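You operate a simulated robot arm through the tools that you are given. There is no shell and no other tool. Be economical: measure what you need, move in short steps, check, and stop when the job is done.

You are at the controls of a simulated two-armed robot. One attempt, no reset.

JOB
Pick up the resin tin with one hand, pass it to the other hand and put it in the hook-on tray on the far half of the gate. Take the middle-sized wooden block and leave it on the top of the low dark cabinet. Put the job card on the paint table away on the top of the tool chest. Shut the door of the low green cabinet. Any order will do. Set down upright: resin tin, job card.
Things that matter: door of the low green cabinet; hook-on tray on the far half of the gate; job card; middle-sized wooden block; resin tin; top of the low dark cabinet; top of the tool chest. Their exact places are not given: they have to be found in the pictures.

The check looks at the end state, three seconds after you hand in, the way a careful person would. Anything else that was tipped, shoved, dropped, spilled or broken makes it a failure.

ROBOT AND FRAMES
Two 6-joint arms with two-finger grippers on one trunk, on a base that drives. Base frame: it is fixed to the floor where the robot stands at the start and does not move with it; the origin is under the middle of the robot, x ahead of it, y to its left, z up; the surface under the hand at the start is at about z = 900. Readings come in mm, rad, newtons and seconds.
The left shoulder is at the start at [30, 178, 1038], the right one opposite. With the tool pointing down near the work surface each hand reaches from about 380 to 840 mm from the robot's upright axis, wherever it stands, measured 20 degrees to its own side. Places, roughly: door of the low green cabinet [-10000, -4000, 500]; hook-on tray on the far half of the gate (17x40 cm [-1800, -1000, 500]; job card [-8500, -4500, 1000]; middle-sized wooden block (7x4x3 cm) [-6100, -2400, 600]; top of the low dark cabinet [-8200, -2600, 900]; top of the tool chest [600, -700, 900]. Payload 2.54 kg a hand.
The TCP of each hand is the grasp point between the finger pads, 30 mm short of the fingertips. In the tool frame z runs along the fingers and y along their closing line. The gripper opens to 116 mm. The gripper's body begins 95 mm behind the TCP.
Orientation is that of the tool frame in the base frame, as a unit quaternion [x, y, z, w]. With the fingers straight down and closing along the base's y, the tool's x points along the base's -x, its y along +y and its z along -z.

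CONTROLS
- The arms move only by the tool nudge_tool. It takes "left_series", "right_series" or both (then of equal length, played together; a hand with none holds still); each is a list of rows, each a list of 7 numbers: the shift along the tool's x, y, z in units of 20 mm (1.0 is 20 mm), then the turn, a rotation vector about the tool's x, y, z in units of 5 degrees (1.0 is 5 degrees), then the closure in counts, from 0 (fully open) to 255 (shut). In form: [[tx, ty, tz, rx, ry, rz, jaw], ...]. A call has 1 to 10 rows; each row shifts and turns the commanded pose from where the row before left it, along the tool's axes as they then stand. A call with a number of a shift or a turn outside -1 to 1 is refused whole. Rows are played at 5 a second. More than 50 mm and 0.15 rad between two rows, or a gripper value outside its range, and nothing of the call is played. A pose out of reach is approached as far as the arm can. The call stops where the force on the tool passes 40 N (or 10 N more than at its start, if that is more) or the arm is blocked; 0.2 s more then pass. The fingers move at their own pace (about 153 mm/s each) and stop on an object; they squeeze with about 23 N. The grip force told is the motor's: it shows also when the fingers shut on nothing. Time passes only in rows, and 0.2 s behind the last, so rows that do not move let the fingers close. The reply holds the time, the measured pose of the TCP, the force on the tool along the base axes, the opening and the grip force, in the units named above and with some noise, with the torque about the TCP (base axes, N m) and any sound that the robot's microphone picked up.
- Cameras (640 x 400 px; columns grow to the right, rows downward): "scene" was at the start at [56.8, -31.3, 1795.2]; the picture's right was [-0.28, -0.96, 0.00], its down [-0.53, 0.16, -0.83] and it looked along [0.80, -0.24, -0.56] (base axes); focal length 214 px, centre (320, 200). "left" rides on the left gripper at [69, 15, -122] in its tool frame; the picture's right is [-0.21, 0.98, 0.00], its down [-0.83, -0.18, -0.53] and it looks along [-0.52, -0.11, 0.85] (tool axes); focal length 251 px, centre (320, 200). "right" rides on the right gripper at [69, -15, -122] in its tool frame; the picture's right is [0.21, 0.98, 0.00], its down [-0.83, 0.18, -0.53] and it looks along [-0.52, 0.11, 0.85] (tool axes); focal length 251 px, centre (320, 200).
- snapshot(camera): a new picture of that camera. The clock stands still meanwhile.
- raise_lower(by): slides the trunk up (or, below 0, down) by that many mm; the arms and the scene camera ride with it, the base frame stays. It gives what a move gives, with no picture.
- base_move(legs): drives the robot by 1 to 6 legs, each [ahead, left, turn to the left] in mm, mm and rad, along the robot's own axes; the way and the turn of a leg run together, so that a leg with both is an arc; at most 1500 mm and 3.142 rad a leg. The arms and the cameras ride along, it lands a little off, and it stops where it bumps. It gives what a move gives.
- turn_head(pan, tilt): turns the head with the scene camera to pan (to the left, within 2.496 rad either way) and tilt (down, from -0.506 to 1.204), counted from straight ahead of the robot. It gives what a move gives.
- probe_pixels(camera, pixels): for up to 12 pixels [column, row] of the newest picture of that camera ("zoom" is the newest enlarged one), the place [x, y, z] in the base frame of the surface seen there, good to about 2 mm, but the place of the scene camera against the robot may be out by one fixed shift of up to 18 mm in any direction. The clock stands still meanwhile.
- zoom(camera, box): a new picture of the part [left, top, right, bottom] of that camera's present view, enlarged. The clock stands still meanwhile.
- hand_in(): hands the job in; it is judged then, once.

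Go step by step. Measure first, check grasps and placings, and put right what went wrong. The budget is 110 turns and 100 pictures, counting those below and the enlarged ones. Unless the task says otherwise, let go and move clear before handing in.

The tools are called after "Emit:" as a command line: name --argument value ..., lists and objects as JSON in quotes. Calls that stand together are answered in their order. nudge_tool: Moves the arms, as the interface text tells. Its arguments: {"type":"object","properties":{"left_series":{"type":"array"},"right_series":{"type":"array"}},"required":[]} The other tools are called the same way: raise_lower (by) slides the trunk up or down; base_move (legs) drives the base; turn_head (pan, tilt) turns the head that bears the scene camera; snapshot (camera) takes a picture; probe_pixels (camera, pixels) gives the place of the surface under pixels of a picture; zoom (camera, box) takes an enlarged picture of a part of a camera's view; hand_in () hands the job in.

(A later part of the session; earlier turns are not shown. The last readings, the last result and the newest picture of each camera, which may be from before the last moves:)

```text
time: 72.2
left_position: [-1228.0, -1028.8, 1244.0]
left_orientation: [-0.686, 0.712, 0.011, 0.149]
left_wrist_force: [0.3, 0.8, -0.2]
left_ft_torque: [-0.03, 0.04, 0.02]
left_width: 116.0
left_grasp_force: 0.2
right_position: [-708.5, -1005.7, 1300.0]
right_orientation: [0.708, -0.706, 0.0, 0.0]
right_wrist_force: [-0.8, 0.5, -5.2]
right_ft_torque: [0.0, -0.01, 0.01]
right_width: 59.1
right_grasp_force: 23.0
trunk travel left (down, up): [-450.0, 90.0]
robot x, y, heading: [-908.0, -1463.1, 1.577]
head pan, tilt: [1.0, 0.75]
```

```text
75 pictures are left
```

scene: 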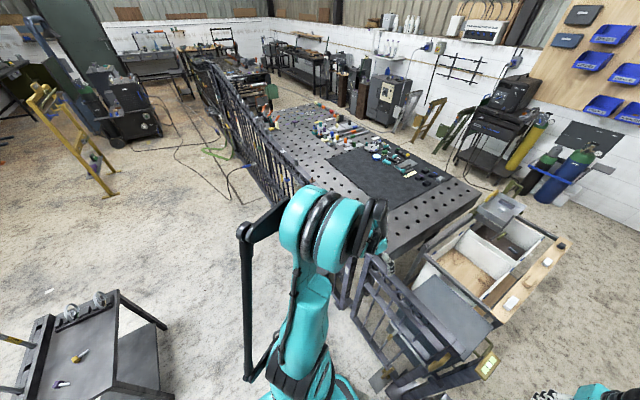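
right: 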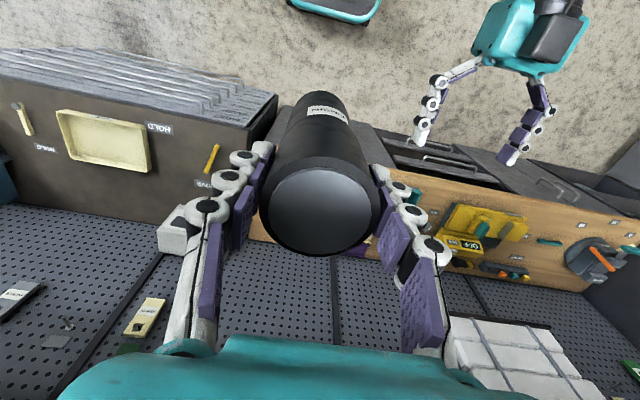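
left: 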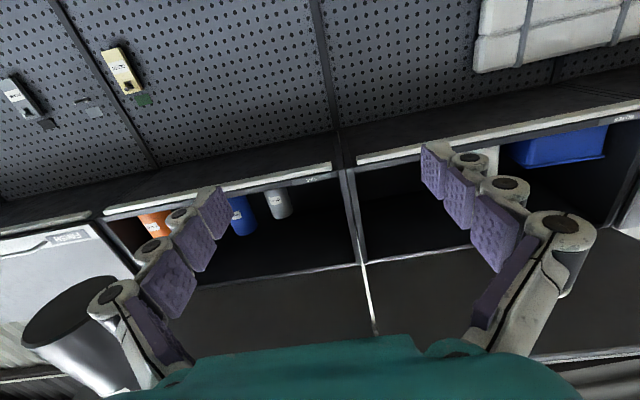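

Arm still blocks the gate. I'll check the trolley's nearest corner before sliding left to look from closer.

Emit:
probe_pixels --camera "scene" --pixels '[[118, 292], [168, 325], [45, 318], [108, 390], [275, 195], [265, 165], [225, 110], [345, 290]]'

Emit:
base_move --legs '[[0, 500, 0]]'

Emit:
turn_head --pan 0.3 --tilt 0.9

Emit:
snapshot --camera "scene"

```text
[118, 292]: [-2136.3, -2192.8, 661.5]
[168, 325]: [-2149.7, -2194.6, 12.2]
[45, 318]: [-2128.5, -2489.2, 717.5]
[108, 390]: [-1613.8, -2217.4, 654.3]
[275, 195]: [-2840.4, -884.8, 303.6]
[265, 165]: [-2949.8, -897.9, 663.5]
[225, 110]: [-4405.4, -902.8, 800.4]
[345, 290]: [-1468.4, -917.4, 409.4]
```

```text
time: 75.2
left_position: [-1723.5, -1023.4, 1245.5]
left_orientation: [-0.682, 0.716, 0.01, 0.148]
left_wrist_force: [1.1, -0.4, -0.2]
left_ft_torque: [-0.05, -0.02, 0.05]
left_width: 115.9
left_grasp_force: 0.2
right_position: [-1202.9, -1003.8, 1298.6]
right_orientation: [-0.704, 0.71, 0.0, 0.001]
right_wrist_force: [-0.4, 0.7, -4.0]
right_ft_torque: [0.01, -0.01, 0.01]
right_width: 59.2
right_grasp_force: 23.1
trunk travel left (down, up): [-450.0, 90.0]
robot x, y, heading: [-1406.5, -1464.6, 1.563]
head pan, tilt: [1.0, 0.75]
```

```text
time: 76.2
left_position: [-1723.4, -1023.3, 1244.0]
left_orientation: [-0.683, 0.715, 0.01, 0.148]
left_wrist_force: [-0.6, -0.1, 0.6]
left_ft_torque: [0.05, 0.02, 0.0]
left_width: 116.2
left_grasp_force: 0.1
right_position: [-1202.8, -1004.7, 1300.1]
right_orientation: [-0.704, 0.711, 0.0, -0.001]
right_wrist_force: [-0.7, 0.1, -4.6]
right_ft_torque: [-0.03, -0.02, 0.03]
right_width: 59.1
right_grasp_force: 22.9
trunk travel left (down, up): [-450.0, 90.0]
robot x, y, heading: [-1408.3, -1463.4, 1.567]
head pan, tilt: [0.3, 0.901]
```

```text
74 pictures are left
```

scene: 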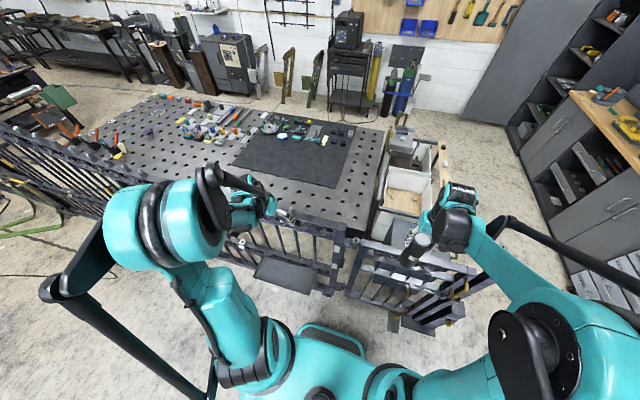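

A tray hangs on the gate's far leaf at px (285,275). Zooming and probing it.

Emit:
zoom --camera "scene" --box '[220, 210, 420, 335]'

Emit:
probe_pixels --camera "scene" --pixels '[[285, 275], [262, 262], [258, 276], [315, 270], [310, 292], [330, 250], [400, 290], [270, 268]]'

```text
3.20 times, centred on (320, 272) of scene
```

zoom: 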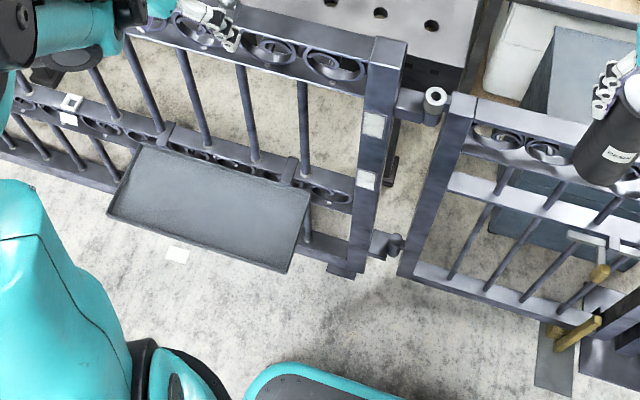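

```text
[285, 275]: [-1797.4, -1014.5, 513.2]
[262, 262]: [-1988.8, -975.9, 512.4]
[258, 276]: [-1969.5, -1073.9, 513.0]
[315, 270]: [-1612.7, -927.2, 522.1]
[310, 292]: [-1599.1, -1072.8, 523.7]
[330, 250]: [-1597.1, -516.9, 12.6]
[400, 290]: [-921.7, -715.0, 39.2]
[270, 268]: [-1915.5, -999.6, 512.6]
```

The tray floor is at z≈513, x −1990…−1600, y −1090…−930. I'll position the robot with the right hand over it, with 100 mm margin, and lower the trunk.

Emit:
base_move --legs '[[-100, 500, 0]]'

Emit:
raise_lower --by -400

Emit:
turn_head --pan -0.35 --tilt 0.9

Emit:
snapshot --camera "scene"

Emit:
snapshot --camera "right"

```text
time: 79.3
left_position: [-2233.8, -1119.6, 1244.3]
left_orientation: [-0.684, 0.715, 0.011, 0.147]
left_wrist_force: [0.9, -0.6, -0.6]
left_ft_torque: [0.02, 0.02, 0.01]
left_width: 115.8
left_grasp_force: 0.0
right_position: [-1714.4, -1101.0, 1299.7]
right_orientation: [-0.705, 0.709, 0.0, 0.0]
right_wrist_force: [0.1, 0.0, -4.3]
right_ft_torque: [0.0, -0.04, -0.03]
right_width: 58.9
right_grasp_force: 22.7
trunk travel left (down, up): [-450.0, 90.0]
robot x, y, heading: [-1919.2, -1559.7, 1.565]
head pan, tilt: [0.3, 0.901]
```

```text
time: 83.1
left_position: [-2235.6, -1121.1, 844.3]
left_orientation: [-0.685, 0.714, 0.011, 0.148]
left_wrist_force: [-0.1, -0.2, 0.9]
left_ft_torque: [-0.01, -0.01, -0.02]
left_width: 115.9
left_grasp_force: 0.0
right_position: [-1714.9, -1101.2, 898.9]
right_orientation: [-0.705, 0.709, 0.0, 0.0]
right_wrist_force: [-0.9, 0.3, -3.8]
right_ft_torque: [-0.02, 0.0, 0.03]
right_width: 59.5
right_grasp_force: 23.5
trunk travel left (down, up): [-50.0, 490.0]
robot x, y, heading: [-1917.2, -1560.4, 1.562]
head pan, tilt: [0.3, 0.901]
```

```text
time: 84.1
left_position: [-2235.9, -1121.5, 843.3]
left_orientation: [-0.684, 0.714, 0.01, 0.148]
left_wrist_force: [-0.4, -0.2, 0.5]
left_ft_torque: [0.03, 0.02, 0.0]
left_width: 116.2
left_grasp_force: 0.1
right_position: [-1715.1, -1100.1, 899.6]
right_orientation: [-0.705, 0.709, 0.0, 0.0]
right_wrist_force: [-0.7, 0.4, -4.0]
right_ft_torque: [-0.01, 0.0, 0.03]
right_width: 59.3
right_grasp_force: 22.7
trunk travel left (down, up): [-50.0, 490.0]
robot x, y, heading: [-1919.2, -1558.8, 1.563]
head pan, tilt: [-0.351, 0.901]
```

```text
72 pictures are left
```

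scene: 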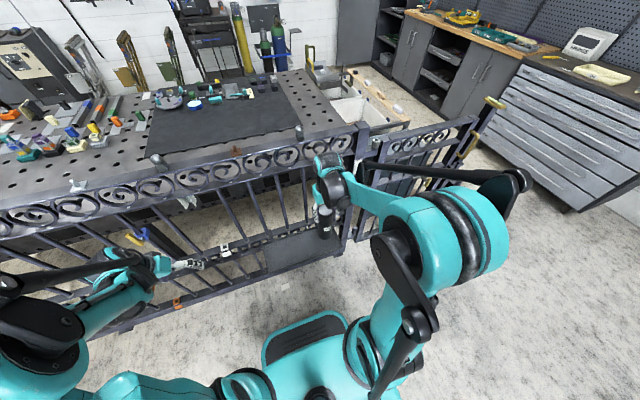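

```text
71 pictures are left
```

right: 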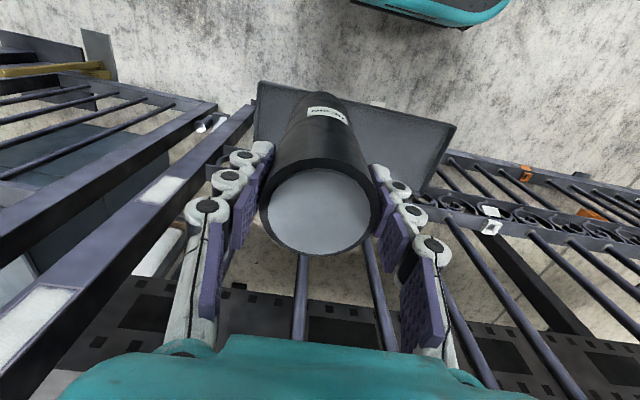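

The right camera sees the tray (px 260-455, 80-190) past the tin. I'll probe it for accurate coordinates.

Emit:
probe_pixels --camera "right" --pixels '[[270, 95], [262, 110], [440, 130], [415, 175], [380, 130], [265, 130], [450, 128], [275, 120], [425, 190], [400, 150]]'

```text
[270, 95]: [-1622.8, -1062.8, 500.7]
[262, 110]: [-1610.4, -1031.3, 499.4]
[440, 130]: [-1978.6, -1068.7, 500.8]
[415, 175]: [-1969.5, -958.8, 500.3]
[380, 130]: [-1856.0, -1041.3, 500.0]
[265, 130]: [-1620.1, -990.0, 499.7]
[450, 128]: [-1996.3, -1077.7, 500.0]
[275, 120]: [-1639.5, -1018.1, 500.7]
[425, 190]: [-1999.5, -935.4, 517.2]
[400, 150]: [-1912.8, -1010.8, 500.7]
```

Tray floor is z≈500 by the accurate camera. I move the tin to y≈−1018 above the tray and lower most of the way.

Emit:
nudge_tool --right_series '[[-1, 0, 0, 0, 0, 0, 255], [-1, 0, 0, 0, 0, 0, 255], [-1, 0, 0, 0, 0, 0, 255], [-1, 0, 0, 0, 0, 0, 255], [-0.15, 0, 1, 0, 0, 0, 255], [0, 0, 1, 0, 0, 0, 255], [0, 0, 1, 0, 0, 0, 255], [0, 0, 1, 0, 0, 0, 255], [0, 0, 1, 0, 0, 0, 255], [0, 0, 1, 0, 0, 0, 255]]'

Emit:
nudge_tool --right_series '[[0, 0, 1, 0, 0, 0, 255], [0, 0, 1, 0, 0, 0, 255], [0, 0, 1, 0, 0, 0, 255], [0, 0, 1, 0, 0, 0, 255], [0, 0, 0.5, 0, 0, 0, 255], [0, 0, 0, 0, 0, 0, 255]]'

Emit:
zoom --camera "scene" --box '[240, 140, 400, 290]'

Emit:
snapshot --camera "right"

```text
time: 86.3
left_position: [-2235.0, -1121.7, 844.0]
left_orientation: [-0.684, 0.714, 0.01, 0.148]
left_wrist_force: [-0.1, -0.1, 1.1]
left_ft_torque: [-0.05, -0.02, 0.01]
left_width: 115.9
left_grasp_force: 0.1
right_position: [-1714.7, -1015.5, 779.8]
right_orientation: [-0.705, 0.709, 0.0, 0.0]
right_wrist_force: [-0.2, -0.3, -4.2]
right_ft_torque: [0.01, -0.02, -0.03]
right_width: 59.3
right_grasp_force: 23.2
trunk travel left (down, up): [-50.0, 490.0]
robot x, y, heading: [-1922.6, -1559.5, 1.563]
head pan, tilt: [-0.351, 0.901]
```

```text
time: 87.7
left_position: [-2234.3, -1121.1, 843.6]
left_orientation: [-0.684, 0.714, 0.01, 0.148]
left_wrist_force: [-0.5, 0.2, -0.9]
left_ft_torque: [-0.01, -0.03, 0.0]
left_width: 116.0
left_grasp_force: 0.0
right_position: [-1713.4, -1017.1, 689.3]
right_orientation: [-0.705, 0.709, 0.0, 0.0]
right_wrist_force: [0.2, -0.5, -4.4]
right_ft_torque: [0.0, -0.01, 0.01]
right_width: 59.3
right_grasp_force: 22.9
trunk travel left (down, up): [-50.0, 490.0]
robot x, y, heading: [-1922.1, -1561.5, 1.569]
head pan, tilt: [-0.351, 0.901]
```

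```text
2.67 times, centred on (320, 215) of scene
```

zoom: 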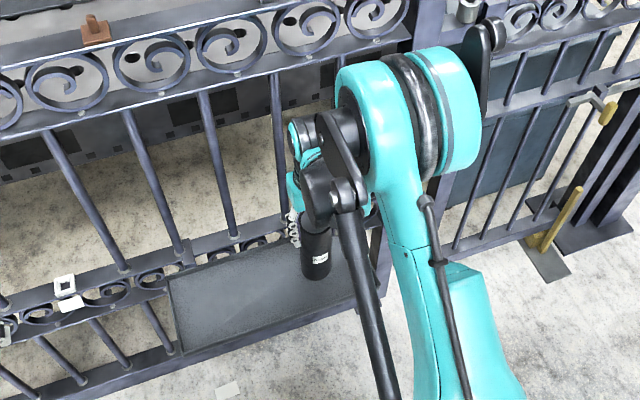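

```text
69 pictures are left
```

right: 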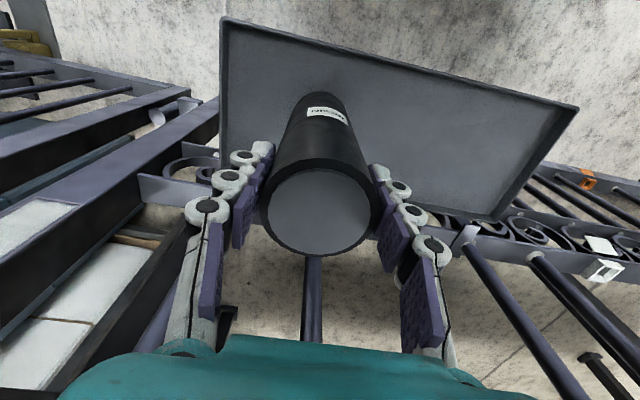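

The tin is well over the tray (px 320,110). I lower in small steps watching for contact.

Emit:
nudge_tool --right_series '[[0, 0, 1, 0, 0, 0, 255], [0, 0, 0.5, 0, 0, 0, 255], [0, 0, 0.2, 0, 0, 0, 255], [0, 0, 0.2, 0, 0, 0, 255], [0, 0, 0, 0, 0, 0, 255]]'

Emit:
nudge_tool --right_series '[[0, 0, 0.2, 0, 0, 0, 255], [0, 0, 0, 0, 0, 0, 255]]'

Emit:
nudge_tool --right_series '[[0, 0, 0.2, 0, 0, 0, 255], [0, 0, 0, 0, 0, 0, 255]]'

```text
time: 88.9
left_position: [-2234.3, -1121.4, 844.6]
left_orientation: [-0.684, 0.714, 0.011, 0.149]
left_wrist_force: [0.0, 0.1, -0.6]
left_ft_torque: [-0.02, -0.04, -0.02]
left_width: 116.1
left_grasp_force: 0.1
right_position: [-1714.6, -1016.6, 651.7]
right_orientation: [-0.706, 0.709, 0.0, 0.0]
right_wrist_force: [-0.3, -0.2, -4.0]
right_ft_torque: [0.02, -0.01, 0.0]
right_width: 59.4
right_grasp_force: 23.0
trunk travel left (down, up): [-50.0, 490.0]
robot x, y, heading: [-1920.5, -1561.0, 1.566]
head pan, tilt: [-0.351, 0.901]
```

```text
time: 89.5
left_position: [-2234.4, -1121.7, 845.2]
left_orientation: [-0.684, 0.714, 0.011, 0.149]
left_wrist_force: [-0.3, 0.2, 0.8]
left_ft_torque: [0.02, 0.03, -0.02]
left_width: 116.1
left_grasp_force: 0.0
right_position: [-1714.7, -1018.1, 649.4]
right_orientation: [-0.705, 0.709, 0.0, 0.001]
right_wrist_force: [2.0, 1.7, 16.7]
right_ft_torque: [-0.04, -0.07, 0.0]
right_width: 59.4
right_grasp_force: 23.3
trunk travel left (down, up): [-50.0, 490.0]
robot x, y, heading: [-1920.8, -1561.8, 1.571]
head pan, tilt: [-0.351, 0.901]
```

```text
time: 90.1
left_position: [-2234.5, -1122.4, 844.1]
left_orientation: [-0.683, 0.714, 0.01, 0.15]
left_wrist_force: [-0.2, 0.0, -0.5]
left_ft_torque: [-0.01, -0.02, -0.02]
left_width: 115.8
left_grasp_force: 0.1
right_position: [-1713.7, -1017.9, 645.2]
right_orientation: [-0.705, 0.709, -0.001, 0.0]
right_wrist_force: [-0.5, 0.8, 16.4]
right_ft_torque: [0.0, 0.01, -0.01]
right_width: 59.6
right_grasp_force: 22.6
trunk travel left (down, up): [-50.0, 490.0]
robot x, y, heading: [-1915.5, -1563.0, 1.563]
head pan, tilt: [-0.351, 0.901]
```

Contact was felt at z≈649 (16 N up). I open the hand and rise straight up.

Emit:
nudge_tool --right_series '[[0, 0, -0.1, 0, 0, 0, 255], [0, 0, 0, 0, 0, 0, 100], [0, 0, 0, 0, 0, 0, 40], [0, 0, 0, 0, 0, 0, 40], [0, 0, -0.5, 0, 0, 0, 40], [0, 0, -1, 0, 0, 0, 40], [0, 0, -1, 0, 0, 0, 40], [0, 0, -1, 0, 0, 0, 40], [0, 0, -1, 0, 0, 0, 40], [0, 0, -1, 0, 0, 0, 40]]'

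Emit:
nudge_tool --right_series '[[0, 0, -1, 0, 0, 0, 40], [0, 0, -1, 0, 0, 0, 40], [0, 0, -1, 0, 0, 0, 40], [0, 0, -1, 0, 0, 0, 40], [0, 0, -1, 0, 0, 0, 40], [0, 0, -1, 0, 0, 0, 40], [0.5, 0, -1, 0, 0, 0, 0], [1, 0, 0, 0, 0, 0, 0], [1, 0, 0, 0, 0, 0, 0], [1, 0, 0, 0, 0, 0, 0]]'

Emit:
snapshot --camera "right"

```text
time: 92.3
left_position: [-2235.2, -1121.6, 844.3]
left_orientation: [-0.684, 0.714, 0.01, 0.148]
left_wrist_force: [0.3, 0.0, 0.8]
left_ft_torque: [0.01, -0.03, 0.01]
left_width: 115.7
left_grasp_force: 0.1
right_position: [-1713.2, -1018.4, 755.5]
right_orientation: [-0.705, 0.709, 0.0, -0.001]
right_wrist_force: [-1.6, 0.0, 0.8]
right_ft_torque: [-0.02, -0.01, -0.01]
right_width: 97.8
right_grasp_force: 0.0
trunk travel left (down, up): [-50.0, 490.0]
robot x, y, heading: [-1917.6, -1562.1, 1.565]
head pan, tilt: [-0.351, 0.901]
```

```text
time: 94.5
left_position: [-2233.9, -1121.9, 844.9]
left_orientation: [-0.684, 0.714, 0.011, 0.148]
left_wrist_force: [0.9, -0.2, -0.4]
left_ft_torque: [0.0, -0.03, -0.02]
left_width: 116.1
left_grasp_force: 0.1
right_position: [-1714.7, -1090.0, 895.9]
right_orientation: [-0.706, 0.709, 0.0, 0.0]
right_wrist_force: [0.0, -0.3, 0.3]
right_ft_torque: [0.01, 0.0, 0.0]
right_width: 115.9
right_grasp_force: 0.0
trunk travel left (down, up): [-50.0, 490.0]
robot x, y, heading: [-1917.3, -1559.5, 1.567]
head pan, tilt: [-0.351, 0.901]
```

```text
68 pictures are left
```

right: 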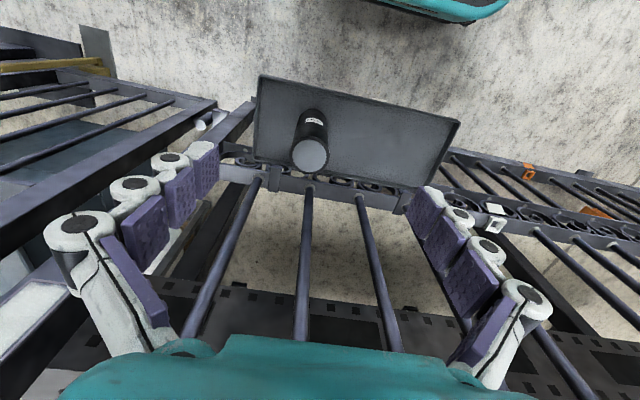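

The tin stands in the tray (px 310,140). Next I raise the trunk, straighten the left hand, turn to face the far end and look.

Emit:
raise_lower --by 220

Emit:
nudge_tool --left_series '[[0, 0, 0, -0.73, 0.89, 0, 0], [0, 0, 0, -0.73, 0.89, 0, 0], [0, 0, 0, -0.73, 0.89, 0, 0], [0, 0, 0, 0, 0, 0, 0]]'

Emit:
base_move --legs '[[-60, 0, 0], [0, 0, 1.571]]'

Emit:
turn_head --pan 0.15 --tilt 0.35

Emit:
snapshot --camera "scene"

```text
time: 96.9
left_position: [-2233.8, -1120.7, 1065.3]
left_orientation: [-0.684, 0.715, 0.011, 0.148]
left_wrist_force: [-0.4, -1.0, -0.4]
left_ft_torque: [0.04, 0.01, -0.02]
left_width: 116.2
left_grasp_force: 0.0
right_position: [-1714.5, -1088.1, 1114.2]
right_orientation: [-0.705, 0.709, 0.0, 0.001]
right_wrist_force: [-0.1, -0.2, 0.0]
right_ft_torque: [-0.02, -0.01, 0.0]
right_width: 115.9
right_grasp_force: 0.0
trunk travel left (down, up): [-270.0, 270.0]
robot x, y, heading: [-1920.1, -1563.5, 1.566]
head pan, tilt: [-0.351, 0.901]
```

```text
time: 97.9
left_position: [-2235.6, -1121.0, 1065.1]
left_orientation: [-0.684, 0.714, 0.011, 0.148]
left_wrist_force: [-0.3, -0.1, 0.0]
left_ft_torque: [0.0, -0.02, 0.02]
left_width: 116.1
left_grasp_force: 0.0
left hand out of reach, approached as far as the arm can: row 1, 2, 3
right_position: [-1714.5, -1089.3, 1115.7]
right_orientation: [-0.705, 0.709, 0.0, 0.0]
right_wrist_force: [0.5, -0.6, 0.0]
right_ft_torque: [0.01, -0.01, -0.02]
right_width: 116.0
right_grasp_force: 0.1
trunk travel left (down, up): [-270.0, 270.0]
robot x, y, heading: [-1920.0, -1561.6, 1.568]
head pan, tilt: [-0.351, 0.901]
```

```text
time: 102.6
left_position: [-2359.3, -1934.0, 1065.0]
left_orientation: [0.989, -0.023, -0.112, -0.098]
left_wrist_force: [0.6, -0.1, 0.3]
left_ft_torque: [-0.01, -0.01, -0.03]
left_width: 115.9
left_grasp_force: 0.1
right_position: [-2391.0, -1414.4, 1116.1]
right_orientation: [1.0, -0.005, 0.001, 0.0]
right_wrist_force: [0.5, 0.3, -1.1]
right_ft_torque: [-0.06, 0.0, -0.01]
right_width: 116.3
right_grasp_force: 0.2
trunk travel left (down, up): [-270.0, 270.0]
robot x, y, heading: [-1918.9, -1620.1, 3.13]
head pan, tilt: [-0.351, 0.901]
```

```text
time: 103.6
left_position: [-2360.1, -1934.2, 1065.4]
left_orientation: [0.989, -0.023, -0.112, -0.097]
left_wrist_force: [-0.2, 0.6, 0.0]
left_ft_torque: [0.0, 0.01, 0.0]
left_width: 115.8
left_grasp_force: 0.1
right_position: [-2389.8, -1415.1, 1115.2]
right_orientation: [1.0, -0.004, -0.001, 0.0]
right_wrist_force: [0.2, 0.5, -0.3]
right_ft_torque: [-0.02, -0.03, -0.02]
right_width: 116.0
right_grasp_force: 0.0
trunk travel left (down, up): [-270.0, 270.0]
robot x, y, heading: [-1920.2, -1618.5, 3.13]
head pan, tilt: [0.15, 0.351]
```

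```text
67 pictures are left
```

scene: 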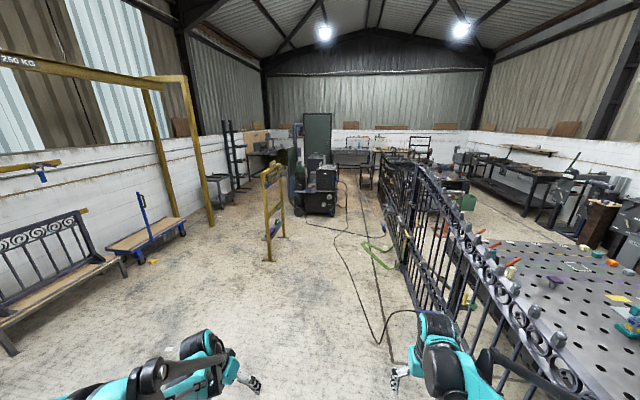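

View down the workshop: yellow stand at px (270,210), welding machine cart at (320,190). Zooming to identify the block's spot and fixing the left hand after moving it outward.

Emit:
zoom --camera "scene" --box '[200, 110, 360, 270]'

Emit:
probe_pixels --camera "scene" --pixels '[[268, 205], [280, 175], [268, 258], [320, 180], [330, 215], [225, 180], [300, 170], [365, 245], [380, 340], [345, 195], [250, 165], [375, 175]]'

Emit:
nudge_tool --left_series '[[-1, 0, 0, 0, 0, 0, 0], [-1, 0, 0, 0, 0, 0, 0], [-1, 0, 0, 0, 0, 0, 0], [0, 0, 0, -0.73, 0.89, 0, 0], [0, 0, 0, -0.73, 0.89, 0, 0], [0, 0, 0, -0.73, 0.89, 0, 0], [0, 0, 0, 0, 0, 0, 0]]'

```text
2.50 times, centred on (280, 190) of scene
```

zoom: 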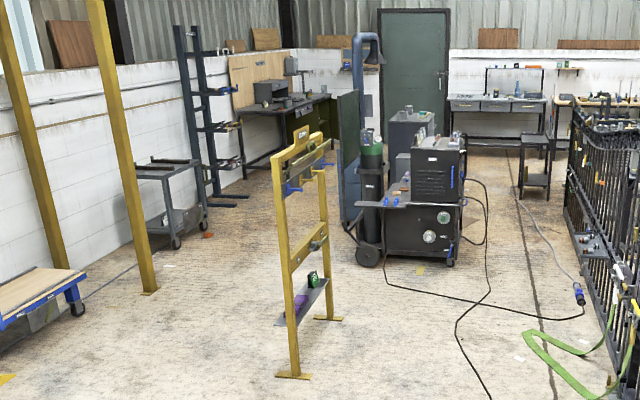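

```text
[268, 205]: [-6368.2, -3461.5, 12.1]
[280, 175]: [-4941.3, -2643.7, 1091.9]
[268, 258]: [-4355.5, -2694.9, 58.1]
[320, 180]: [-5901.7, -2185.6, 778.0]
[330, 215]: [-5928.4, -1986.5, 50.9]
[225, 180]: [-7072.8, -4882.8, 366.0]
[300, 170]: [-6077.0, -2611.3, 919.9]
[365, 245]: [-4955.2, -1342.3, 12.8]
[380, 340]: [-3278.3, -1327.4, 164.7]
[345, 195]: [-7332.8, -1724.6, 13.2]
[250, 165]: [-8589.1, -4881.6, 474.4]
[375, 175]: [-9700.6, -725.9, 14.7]
```

```text
time: 105.2
left_position: [-2418.5, -1934.2, 1077.7]
left_orientation: [0.988, -0.023, -0.112, -0.101]
left_wrist_force: [-0.1, 0.5, 0.2]
left_ft_torque: [-0.01, -0.03, 0.0]
left_width: 115.9
left_grasp_force: 0.1
left hand out of reach, approached as far as the arm can: row 4, 5, 6
right_position: [-2391.1, -1413.8, 1115.6]
right_orientation: [1.0, -0.005, 0.0, 0.0]
right_wrist_force: [0.6, -0.4, 0.4]
right_ft_torque: [-0.01, 0.01, -0.01]
right_width: 115.9
right_grasp_force: 0.1
trunk travel left (down, up): [-270.0, 270.0]
robot x, y, heading: [-1921.0, -1619.5, 3.132]
head pan, tilt: [0.15, 0.351]
```

The left hand's wrist seems to be at a limit out at the side. I'll bring it toward the middle (where it was fine at the start) and retry the straightening.

Emit:
nudge_tool --left_series '[[0, -1, 0, 0, 0, 0, 0], [0, -1, 0, 0, 0, 0, 0], [0, -1, 0, 0, 0, 0, 0], [0, -1, 0, 0, 0, 0, 0], [0, -1, 0, 0, 0, 0, 0], [0, -1, 0, 0, 0, 0, 0], [0, -1, 0, 0, 0, 0, 0], [0, -1, 0, -0.73, 0.89, 0, 0], [0, -1, 0, -0.73, 0.89, 0, 0], [0, -1, 0, -0.73, 0.89, 0, 0]]'

Emit:
zoom --camera "scene" --box '[245, 150, 325, 250]'

```text
time: 107.4
left_position: [-2398.8, -1785.0, 1116.7]
left_orientation: [0.989, -0.034, -0.042, -0.135]
left_wrist_force: [-1.4, 0.9, -0.8]
left_ft_torque: [0.0, 0.03, 0.0]
left_width: 116.1
left_grasp_force: 0.1
left hand out of reach, approached as far as the arm can: row 5, 6, 7, 8, 9, 10
right_position: [-2390.5, -1413.8, 1114.8]
right_orientation: [1.0, -0.004, 0.0, 0.0]
right_wrist_force: [-0.2, -0.4, -0.6]
right_ft_torque: [-0.01, 0.01, -0.02]
right_width: 116.2
right_grasp_force: 0.1
trunk travel left (down, up): [-270.0, 270.0]
robot x, y, heading: [-1918.5, -1618.8, 3.132]
head pan, tilt: [0.15, 0.351]
```

```text
4.00 times, centred on (285, 200) of scene
```

zoom: 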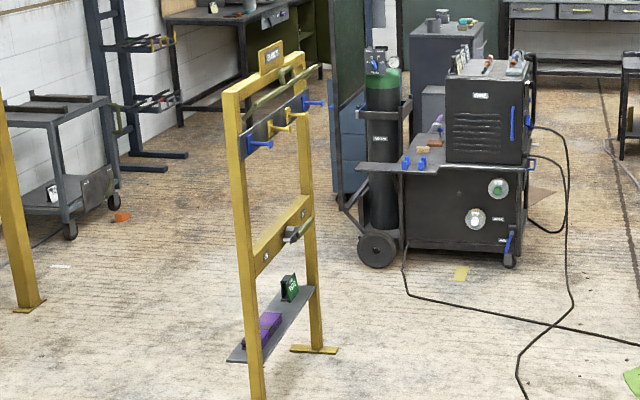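

Blocks lie on the welding cart's side shelf (zoom px 430,142). Probing those, the cable and the cart/stand outline for the route.

Emit:
probe_pixels --camera "zoom" --pixels '[[437, 141], [423, 148], [407, 163], [365, 165], [495, 165], [250, 350], [300, 349], [565, 310], [530, 345], [405, 270], [560, 200], [375, 255]]'

```text
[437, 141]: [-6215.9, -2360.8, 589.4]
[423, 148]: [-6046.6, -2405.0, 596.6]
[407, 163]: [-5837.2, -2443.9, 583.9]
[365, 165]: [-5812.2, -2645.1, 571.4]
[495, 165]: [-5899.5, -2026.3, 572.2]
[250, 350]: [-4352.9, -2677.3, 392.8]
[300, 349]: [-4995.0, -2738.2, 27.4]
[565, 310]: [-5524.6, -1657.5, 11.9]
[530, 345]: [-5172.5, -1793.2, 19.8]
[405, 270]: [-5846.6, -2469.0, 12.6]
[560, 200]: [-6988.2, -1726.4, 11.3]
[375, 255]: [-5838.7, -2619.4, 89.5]
```

Blocks at about [-6046,-2405,597] and [-6216,-2361,589] on the cart shelf (z≈572). First I'll try to free the left wrist by going lower and forward, then turning.

Emit:
nudge_tool --left_series '[[-0.5, 0, 1, 0, 0, 0, 0], [-0.5, 0, 1, 0, 0, 0, 0], [-0.5, 0, 1, 0, 0, 0, 0], [-0.5, 0, 1, 0, 0, 0, 0], [-0.5, 0, 1, 0, 0, 0, 0], [-0.5, 0, 1, 0, 0, 0, 0], [-0.5, 0, 1, 0, 0, 0, 0], [0, 0, 1, 0, 0, 0, 0], [0, 0, 1, 0, 0, 0, 0], [0, 0, 1, 0, 0, 0, 0]]'

Emit:
nudge_tool --left_series '[[0, 0, 0, -0.5, 0, 0, 0], [0, 0, 0, -0.5, 0, 0, 0], [0, 0, 0, -0.5, 0, 0, 0], [0, 0, 0, -0.5, 0, 0, 0]]'

Emit:
nudge_tool --left_series '[[0, 0, 0, 0, 0.5, 0, 0], [0, 0, 0, 0, 0.5, 0, 0], [0, 0, 0, 0, 0.5, 0, 0], [0, 0, 0, 0, 0.5, 0, 0]]'

Emit:
turn_head --pan 0.1 --tilt 0.9

Emit:
snapshot --camera "scene"

```text
time: 109.6
left_position: [-2481.7, -1756.5, 930.4]
left_orientation: [0.989, -0.037, -0.042, -0.137]
left_wrist_force: [-0.3, 0.9, 0.5]
left_ft_torque: [0.03, -0.03, 0.01]
left_width: 116.1
left_grasp_force: 0.1
left hand out of reach, approached as far as the arm can: row 6, 7, 8, 9, 10
right_position: [-2390.4, -1413.5, 1115.0]
right_orientation: [1.0, -0.004, 0.0, 0.0]
right_wrist_force: [-0.4, -0.9, 0.6]
right_ft_torque: [-0.02, -0.02, 0.0]
right_width: 116.0
right_grasp_force: 0.0
trunk travel left (down, up): [-270.0, 270.0]
robot x, y, heading: [-1918.4, -1622.7, 3.137]
head pan, tilt: [0.15, 0.351]
```

```text
time: 110.6
left_position: [-2480.4, -1755.3, 931.9]
left_orientation: [0.989, -0.037, -0.043, -0.137]
left_wrist_force: [0.2, -0.2, -0.3]
left_ft_torque: [0.01, 0.0, -0.03]
left_width: 116.2
left_grasp_force: 0.1
left hand out of reach, approached as far as the arm can: row 2, 4
right_position: [-2389.9, -1414.8, 1116.8]
right_orientation: [1.0, -0.004, 0.0, 0.0]
right_wrist_force: [0.2, 0.2, -0.2]
right_ft_torque: [-0.04, 0.03, 0.0]
right_width: 115.8
right_grasp_force: 0.0
trunk travel left (down, up): [-270.0, 270.0]
robot x, y, heading: [-1918.1, -1620.3, 3.131]
head pan, tilt: [0.15, 0.351]
```

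```text
time: 111.6
left_position: [-2482.2, -1755.7, 931.5]
left_orientation: [0.987, -0.049, 0.043, -0.145]
left_wrist_force: [0.4, 0.6, 0.6]
left_ft_torque: [0.01, 0.0, 0.0]
left_width: 116.2
left_grasp_force: 0.1
right_position: [-2390.5, -1413.1, 1114.3]
right_orientation: [1.0, -0.005, 0.0, 0.0]
right_wrist_force: [0.7, 0.6, -0.1]
right_ft_torque: [0.0, -0.02, -0.01]
right_width: 115.9
right_grasp_force: 0.0
trunk travel left (down, up): [-270.0, 270.0]
robot x, y, heading: [-1922.4, -1619.2, 3.131]
head pan, tilt: [0.15, 0.351]
```

```text
time: 112.6
left_position: [-2482.3, -1756.1, 931.2]
left_orientation: [0.987, -0.049, 0.041, -0.145]
left_wrist_force: [0.4, -0.1, -0.2]
left_ft_torque: [0.02, -0.01, 0.04]
left_width: 116.1
left_grasp_force: 0.1
right_position: [-2390.1, -1414.0, 1114.6]
right_orientation: [1.0, -0.005, 0.0, 0.001]
right_wrist_force: [-0.3, 0.0, 0.0]
right_ft_torque: [-0.01, 0.0, -0.05]
right_width: 115.9
right_grasp_force: 0.0
trunk travel left (down, up): [-270.0, 270.0]
robot x, y, heading: [-1915.8, -1621.7, 3.137]
head pan, tilt: [0.099, 0.901]
```

```text
64 pictures are left
```

scene: 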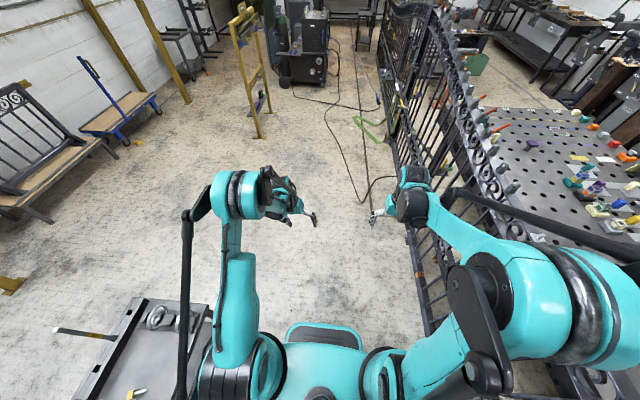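

Only the roll about the left tool's x is blocked; the right hand will do the work. I'll pull the left hand up and back to park it, then drive along the aisle toward the cart.

Emit:
nudge_tool --left_series '[[0, 0, -1, 0, 0, 0, 0], [0, 0, -1, 0, 0, 0, 0], [0.5, 0, -1, 0, 0, 0, 0], [0.5, 0, -1, 0, 0, 0, 0], [0.5, 0, -1, 0, 0, 0, 0], [0.5, 0, -1, 0, 0, 0, 0], [0.5, 0, -1, 0, 0, 0, 0], [0.5, 0, -1, 0, 0, 0, 0], [0.5, 0, -1, 0, 0, 0, 0], [0.5, 0, -1, 0, 0, 0, 0]]'

Emit:
nudge_tool --left_series '[[0.5, 0, -1, 0, 0, 0, 0], [0.5, 0, -1, 0, 0, 0, 0], [0.5, 0, -1, 0, 0, 0, 0], [0.5, 0, -1, 0, 0, 0, 0], [0.5, 0, -1, 0, 0, 0, 0], [0.5, 0, -1, 0, 0, 0, 0], [0.5, 0, -1, 0, 0, 0, 0], [0.5, 0, -1, 0, 0, 0, 0], [0.5, 0, -1, 0, 0, 0, 0], [0.5, 0, -1, 0, 0, 0, 0]]'

Emit:
base_move --legs '[[1500, 150, 0], [1000, 150, 0]]'

Emit:
turn_head --pan 0.2 --tilt 0.6

Emit:
snapshot --camera "scene"

```text
time: 114.8
left_position: [-2424.5, -1791.7, 1130.8]
left_orientation: [0.987, -0.047, 0.041, -0.149]
left_wrist_force: [-0.7, 0.2, 0.2]
left_ft_torque: [0.0, 0.05, 0.01]
left_width: 115.9
left_grasp_force: 0.1
left hand out of reach, approached as far as the arm can: row 1, 2, 6, 7, 8, 9, 10
right_position: [-2390.0, -1414.1, 1116.9]
right_orientation: [1.0, -0.004, 0.0, 0.0]
right_wrist_force: [-0.9, -0.5, 0.3]
right_ft_torque: [0.0, 0.03, 0.0]
right_width: 116.1
right_grasp_force: 0.1
trunk travel left (down, up): [-270.0, 270.0]
robot x, y, heading: [-1916.5, -1621.1, 3.131]
head pan, tilt: [0.099, 0.901]
```

```text
time: 117.0
left_position: [-2353.2, -1801.8, 1331.4]
left_orientation: [0.987, -0.048, 0.039, -0.152]
left_wrist_force: [-0.5, 1.1, 0.1]
left_ft_torque: [0.03, -0.03, 0.01]
left_width: 116.3
left_grasp_force: 0.1
left hand out of reach, approached as far as the arm can: row 1, 2, 3, 4, 5, 6, 7, 8, 9, 10
right_position: [-2390.0, -1414.6, 1115.0]
right_orientation: [1.0, -0.005, -0.001, 0.0]
right_wrist_force: [0.2, 0.5, 0.1]
right_ft_torque: [0.03, 0.03, 0.0]
right_width: 116.3
right_grasp_force: 0.0
trunk travel left (down, up): [-270.0, 270.0]
robot x, y, heading: [-1917.5, -1621.4, 3.136]
head pan, tilt: [0.099, 0.901]
```

```text
refused: leg 1 is longer than a leg can be; nothing moved
```

```text
time: 117.8
left_position: [-2354.3, -1802.6, 1329.5]
left_orientation: [0.986, -0.047, 0.039, -0.153]
left_wrist_force: [0.4, -1.3, -0.3]
left_ft_torque: [-0.01, -0.01, 0.0]
left_width: 115.8
left_grasp_force: 0.1
right_position: [-2390.0, -1414.5, 1117.0]
right_orientation: [1.0, -0.005, 0.0, 0.0]
right_wrist_force: [0.7, -0.1, 0.1]
right_ft_torque: [0.0, 0.02, 0.04]
right_width: 115.7
right_grasp_force: 0.1
trunk travel left (down, up): [-270.0, 270.0]
robot x, y, heading: [-1921.0, -1621.2, 3.129]
head pan, tilt: [0.201, 0.6]
```

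```text
63 pictures are left
```

scene: 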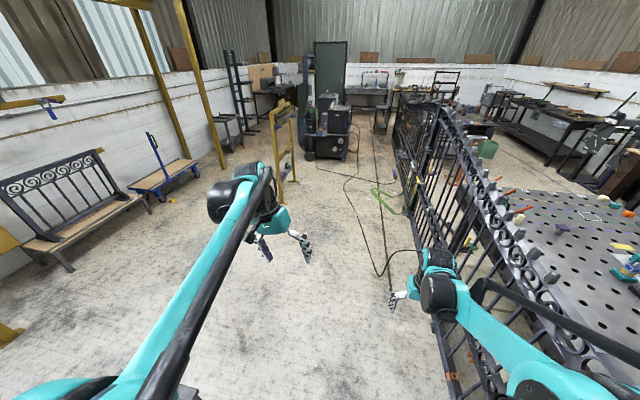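

The left hand is parked high (z 1330). Now driving along the aisle in shorter legs.

Emit:
base_move --legs '[[1300, 50, 0], [1300, 150, 0], [300, 100, 0]]'

Emit:
turn_head --pan 0.25 --tilt 0.6

Emit:
snapshot --camera "scene"

Emit:
zoom --camera "scene" --box '[220, 100, 380, 200]'

```text
time: 132.4
left_position: [-5296.4, -2060.7, 1329.5]
left_orientation: [0.986, -0.05, 0.041, -0.152]
left_wrist_force: [-0.7, 0.7, -0.1]
left_ft_torque: [-0.01, -0.06, -0.03]
left_width: 116.0
left_grasp_force: 0.0
right_position: [-5329.7, -1672.6, 1113.5]
right_orientation: [1.0, -0.008, 0.001, 0.0]
right_wrist_force: [-0.5, 0.5, -0.1]
right_ft_torque: [0.0, -0.02, -0.01]
right_width: 115.9
right_grasp_force: 0.0
trunk travel left (down, up): [-270.0, 270.0]
robot x, y, heading: [-4859.8, -1884.0, 3.127]
head pan, tilt: [0.201, 0.6]
```

```text
time: 133.0
left_position: [-5296.2, -2060.2, 1330.5]
left_orientation: [0.986, -0.05, 0.041, -0.152]
left_wrist_force: [0.3, -0.2, 0.4]
left_ft_torque: [0.01, 0.01, -0.02]
left_width: 116.0
left_grasp_force: 0.1
right_position: [-5329.2, -1672.6, 1114.6]
right_orientation: [1.0, -0.008, -0.001, 0.0]
right_wrist_force: [-0.1, 0.2, -0.2]
right_ft_torque: [0.03, -0.03, 0.01]
right_width: 115.9
right_grasp_force: 0.0
trunk travel left (down, up): [-270.0, 270.0]
robot x, y, heading: [-4863.7, -1878.8, 3.128]
head pan, tilt: [0.25, 0.6]
```

```text
62 pictures are left
```

scene: 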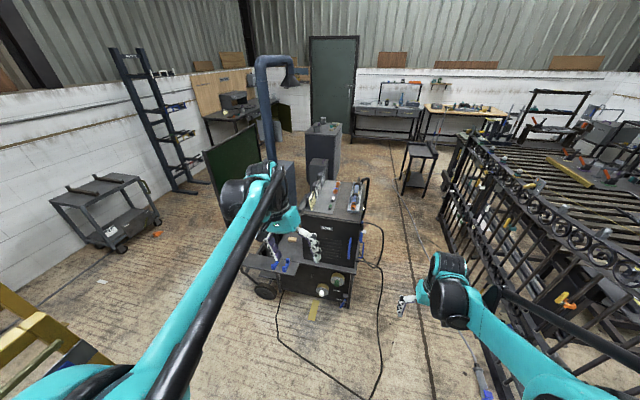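

```text
4.00 times, centred on (300, 150) of scene
```

zoom: 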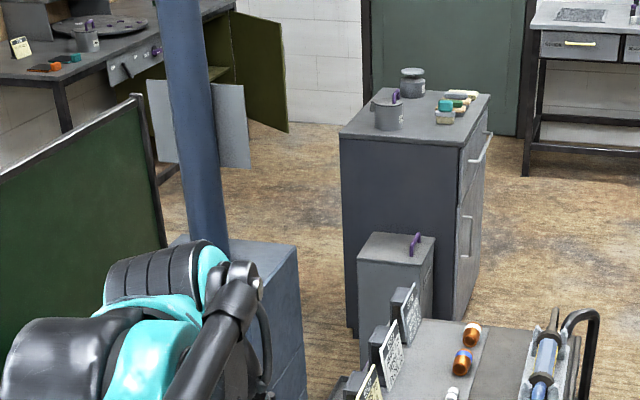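

The cart, dark cabinet (px ~330,160) and the paint bench with card (px ~225,125) are now in view. Driving up to the cart's shelf.

Emit:
base_move --legs '[[500, 330, 0.2]]'

Emit:
turn_head --pan 0.0 --tilt 0.9

Emit:
snapshot --camera "scene"

Emit:
snapshot --camera "right"

```text
time: 136.4
left_position: [-5723.4, -2519.5, 1329.3]
left_orientation: [0.986, 0.052, 0.025, -0.156]
left_wrist_force: [0.1, 1.0, -0.1]
left_ft_torque: [-0.01, -0.02, 0.01]
left_width: 116.0
left_grasp_force: 0.1
right_position: [-5837.0, -2146.1, 1115.5]
right_orientation: [0.995, 0.096, 0.0, 0.0]
right_wrist_force: [-0.1, -1.1, 0.1]
right_ft_torque: [-0.01, 0.0, -0.01]
right_width: 115.8
right_grasp_force: 0.0
trunk travel left (down, up): [-270.0, 270.0]
robot x, y, heading: [-5333.0, -2256.2, -2.943]
head pan, tilt: [0.25, 0.6]
```

```text
time: 137.2
left_position: [-5722.3, -2519.3, 1329.6]
left_orientation: [0.986, 0.052, 0.023, -0.155]
left_wrist_force: [-0.1, 0.2, 0.2]
left_ft_torque: [0.01, 0.0, 0.01]
left_width: 116.2
left_grasp_force: 0.0
right_position: [-5836.0, -2146.6, 1115.3]
right_orientation: [0.995, 0.096, 0.0, 0.0]
right_wrist_force: [0.4, -1.3, 0.8]
right_ft_torque: [-0.02, -0.02, 0.01]
right_width: 116.0
right_grasp_force: 0.2
trunk travel left (down, up): [-270.0, 270.0]
robot x, y, heading: [-5329.8, -2255.8, -2.949]
head pan, tilt: [0.0, 0.901]
```

```text
60 pictures are left
```

scene: 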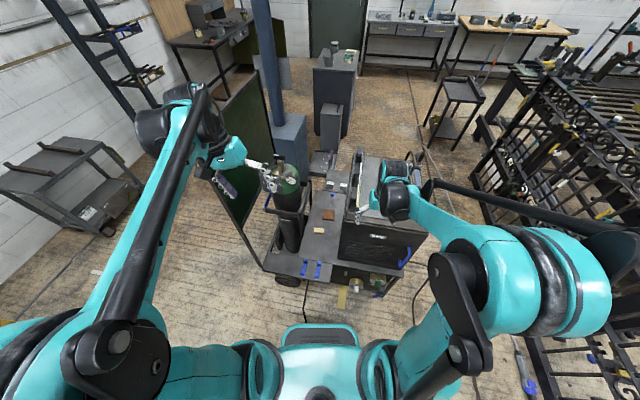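

```text
59 pictures are left
```

right: 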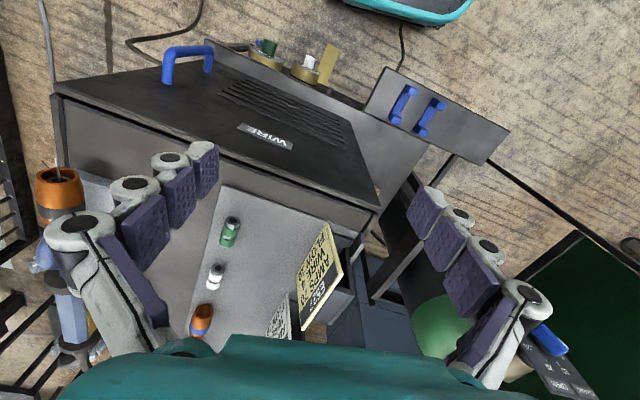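

The shelf's blocks show at px (320,230), (330,213), (342,185) region. Zooming and probing.

Emit:
zoom --camera "scene" --box '[240, 140, 400, 300]'

Emit:
zoom --camera "scene" --box '[280, 160, 370, 250]'

```text
2.50 times, centred on (320, 220) of scene
```

zoom: 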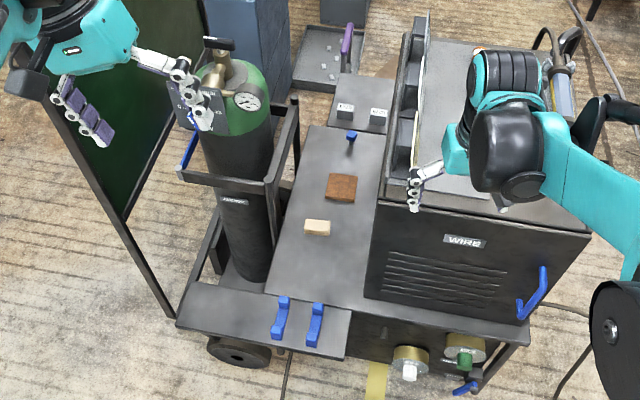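

```text
4.44 times, centred on (325, 205) of scene
```

zoom: 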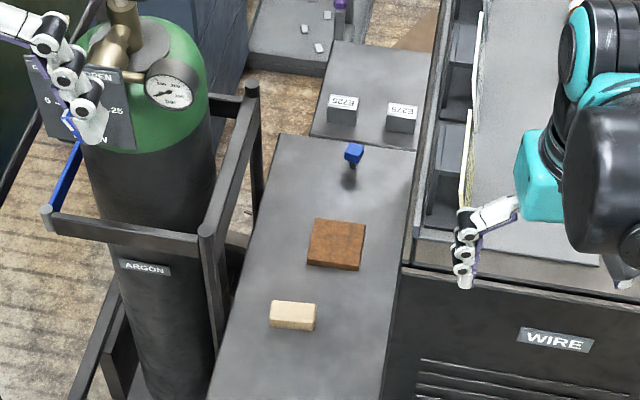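

I see a tan block and a larger brown one. Measuring their sizes to tell which is 7x4x3.

Emit:
probe_pixels --camera "zoom" --pixels '[[273, 302], [315, 304], [292, 309], [272, 326], [312, 328], [316, 221], [364, 224], [310, 263], [358, 268], [337, 242], [250, 360], [330, 350]]'

Emit:
probe_pixels --camera "scene" --pixels '[[262, 170], [270, 165], [285, 165], [350, 185], [310, 160], [330, 158]]'

```text
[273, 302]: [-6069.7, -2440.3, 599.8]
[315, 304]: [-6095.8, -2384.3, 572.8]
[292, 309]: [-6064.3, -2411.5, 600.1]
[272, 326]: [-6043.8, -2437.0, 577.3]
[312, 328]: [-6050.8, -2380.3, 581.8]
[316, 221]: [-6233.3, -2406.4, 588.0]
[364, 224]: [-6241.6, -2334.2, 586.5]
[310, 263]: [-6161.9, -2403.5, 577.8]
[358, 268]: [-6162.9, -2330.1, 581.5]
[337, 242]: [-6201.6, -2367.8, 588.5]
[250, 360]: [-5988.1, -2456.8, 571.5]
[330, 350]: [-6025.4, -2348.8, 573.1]
```

```text
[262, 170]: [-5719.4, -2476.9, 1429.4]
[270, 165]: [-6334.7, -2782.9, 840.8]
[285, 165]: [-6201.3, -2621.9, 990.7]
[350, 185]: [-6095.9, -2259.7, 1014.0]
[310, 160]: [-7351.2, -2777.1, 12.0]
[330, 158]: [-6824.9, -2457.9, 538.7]
```

The tan block measures about 65x40x28 at [-6063,-2411], matching the target; the brown one is square. Before shifting left for a straight approach I check the machine edges and look back at the yellow stand.

Emit:
probe_pixels --camera "zoom" --pixels '[[404, 268], [404, 285], [415, 250], [392, 390], [205, 225], [250, 90], [200, 100], [180, 60], [215, 330]]'

Emit:
turn_head --pan 2.3 --tilt 1.0

Emit:
snapshot --camera "scene"

```text
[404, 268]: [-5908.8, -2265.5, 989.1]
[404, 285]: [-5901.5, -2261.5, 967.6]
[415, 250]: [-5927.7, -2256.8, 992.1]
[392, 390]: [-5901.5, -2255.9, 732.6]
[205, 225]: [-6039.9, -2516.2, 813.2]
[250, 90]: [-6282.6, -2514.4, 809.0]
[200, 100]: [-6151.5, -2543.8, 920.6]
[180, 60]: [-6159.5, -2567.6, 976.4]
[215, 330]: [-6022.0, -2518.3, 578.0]
```

```text
time: 139.3
left_position: [-5724.6, -2519.7, 1330.6]
left_orientation: [0.986, 0.052, 0.023, -0.156]
left_wrist_force: [-0.4, -0.8, 0.7]
left_ft_torque: [0.02, 0.0, -0.03]
left_width: 115.9
left_grasp_force: 0.1
right_position: [-5835.8, -2147.1, 1116.6]
right_orientation: [0.995, 0.096, 0.0, 0.0]
right_wrist_force: [-1.4, -0.1, 0.2]
right_ft_torque: [0.01, -0.01, 0.0]
right_width: 116.1
right_grasp_force: 0.1
trunk travel left (down, up): [-270.0, 270.0]
robot x, y, heading: [-5334.7, -2255.0, -2.947]
head pan, tilt: [2.3, 1.0]
```

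```text
56 pictures are left
```

scene: 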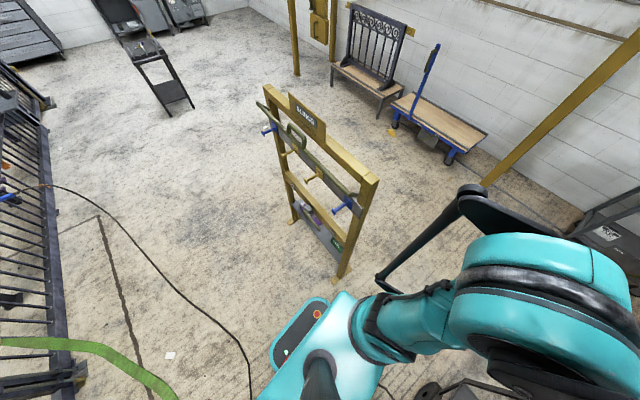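

The robot's rear base edge is at px (290,330) and the stand's leg at (345,272); probing both.

Emit:
probe_pixels --camera "scene" --pixels '[[275, 350], [316, 299], [285, 320], [343, 274], [348, 210], [290, 222], [390, 275]]'

```text
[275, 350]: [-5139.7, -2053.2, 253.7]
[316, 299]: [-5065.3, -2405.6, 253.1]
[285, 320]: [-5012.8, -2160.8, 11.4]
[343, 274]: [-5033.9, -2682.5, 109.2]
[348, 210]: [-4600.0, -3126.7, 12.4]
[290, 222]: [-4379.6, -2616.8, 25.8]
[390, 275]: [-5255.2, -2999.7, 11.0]
```

The base extends ~270 mm back and ~210 to the side, so (-5400,-2430) clears the stand's leg. Moving there facing straight along -x.

Emit:
base_move --legs '[[0, 0, -0.196], [70, 0, 0], [0, 175, 0]]'

Emit:
raise_lower --by -120

Emit:
turn_head --pan -0.1 --tilt 0.9

Emit:
snapshot --camera "scene"

```text
time: 142.2
left_position: [-5835.4, -2615.1, 1328.7]
left_orientation: [0.987, -0.043, 0.038, -0.152]
left_wrist_force: [-0.2, -1.3, -0.8]
left_ft_torque: [0.07, -0.01, 0.01]
left_width: 116.0
left_grasp_force: 0.0
right_position: [-5874.6, -2227.1, 1114.5]
right_orientation: [1.0, 0.001, 0.0, 0.0]
right_wrist_force: [0.7, -0.4, 0.6]
right_ft_torque: [0.02, -0.02, -0.04]
right_width: 116.1
right_grasp_force: 0.0
trunk travel left (down, up): [-270.0, 270.0]
robot x, y, heading: [-5401.0, -2426.1, -3.133]
head pan, tilt: [2.3, 1.0]
```

```text
time: 143.7
left_position: [-5835.5, -2613.9, 1210.1]
left_orientation: [0.987, -0.043, 0.038, -0.153]
left_wrist_force: [1.1, 0.9, 0.0]
left_ft_torque: [-0.04, 0.01, 0.0]
left_width: 115.9
left_grasp_force: 0.0
right_position: [-5875.0, -2226.4, 995.8]
right_orientation: [1.0, 0.0, 0.0, 0.0]
right_wrist_force: [0.9, -0.7, 0.4]
right_ft_torque: [-0.03, -0.01, 0.02]
right_width: 116.1
right_grasp_force: 0.0
trunk travel left (down, up): [-150.0, 390.0]
robot x, y, heading: [-5402.9, -2427.3, -3.14]
head pan, tilt: [2.3, 1.0]
```

```text
time: 145.8
left_position: [-5834.9, -2614.2, 1209.0]
left_orientation: [0.987, -0.042, 0.038, -0.152]
left_wrist_force: [0.3, 0.4, 0.0]
left_ft_torque: [0.02, 0.02, -0.02]
left_width: 115.9
left_grasp_force: 0.1
right_position: [-5874.8, -2227.0, 995.9]
right_orientation: [1.0, -0.001, 0.0, 0.0]
right_wrist_force: [-0.3, 0.5, -0.1]
right_ft_torque: [0.0, -0.01, 0.03]
right_width: 116.0
right_grasp_force: 0.0
trunk travel left (down, up): [-150.0, 390.0]
robot x, y, heading: [-5402.5, -2429.2, -3.139]
head pan, tilt: [-0.099, 0.901]
```

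```text
55 pictures are left
```

scene: 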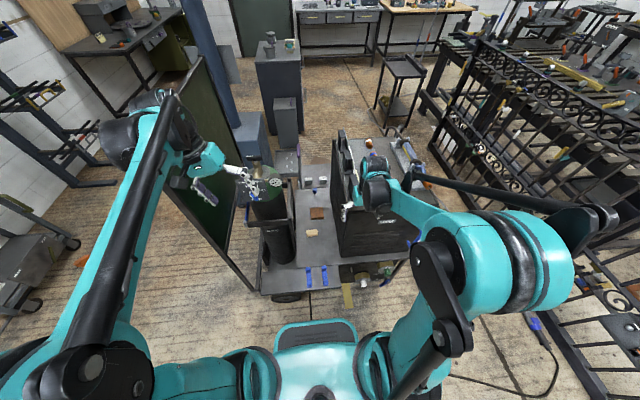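

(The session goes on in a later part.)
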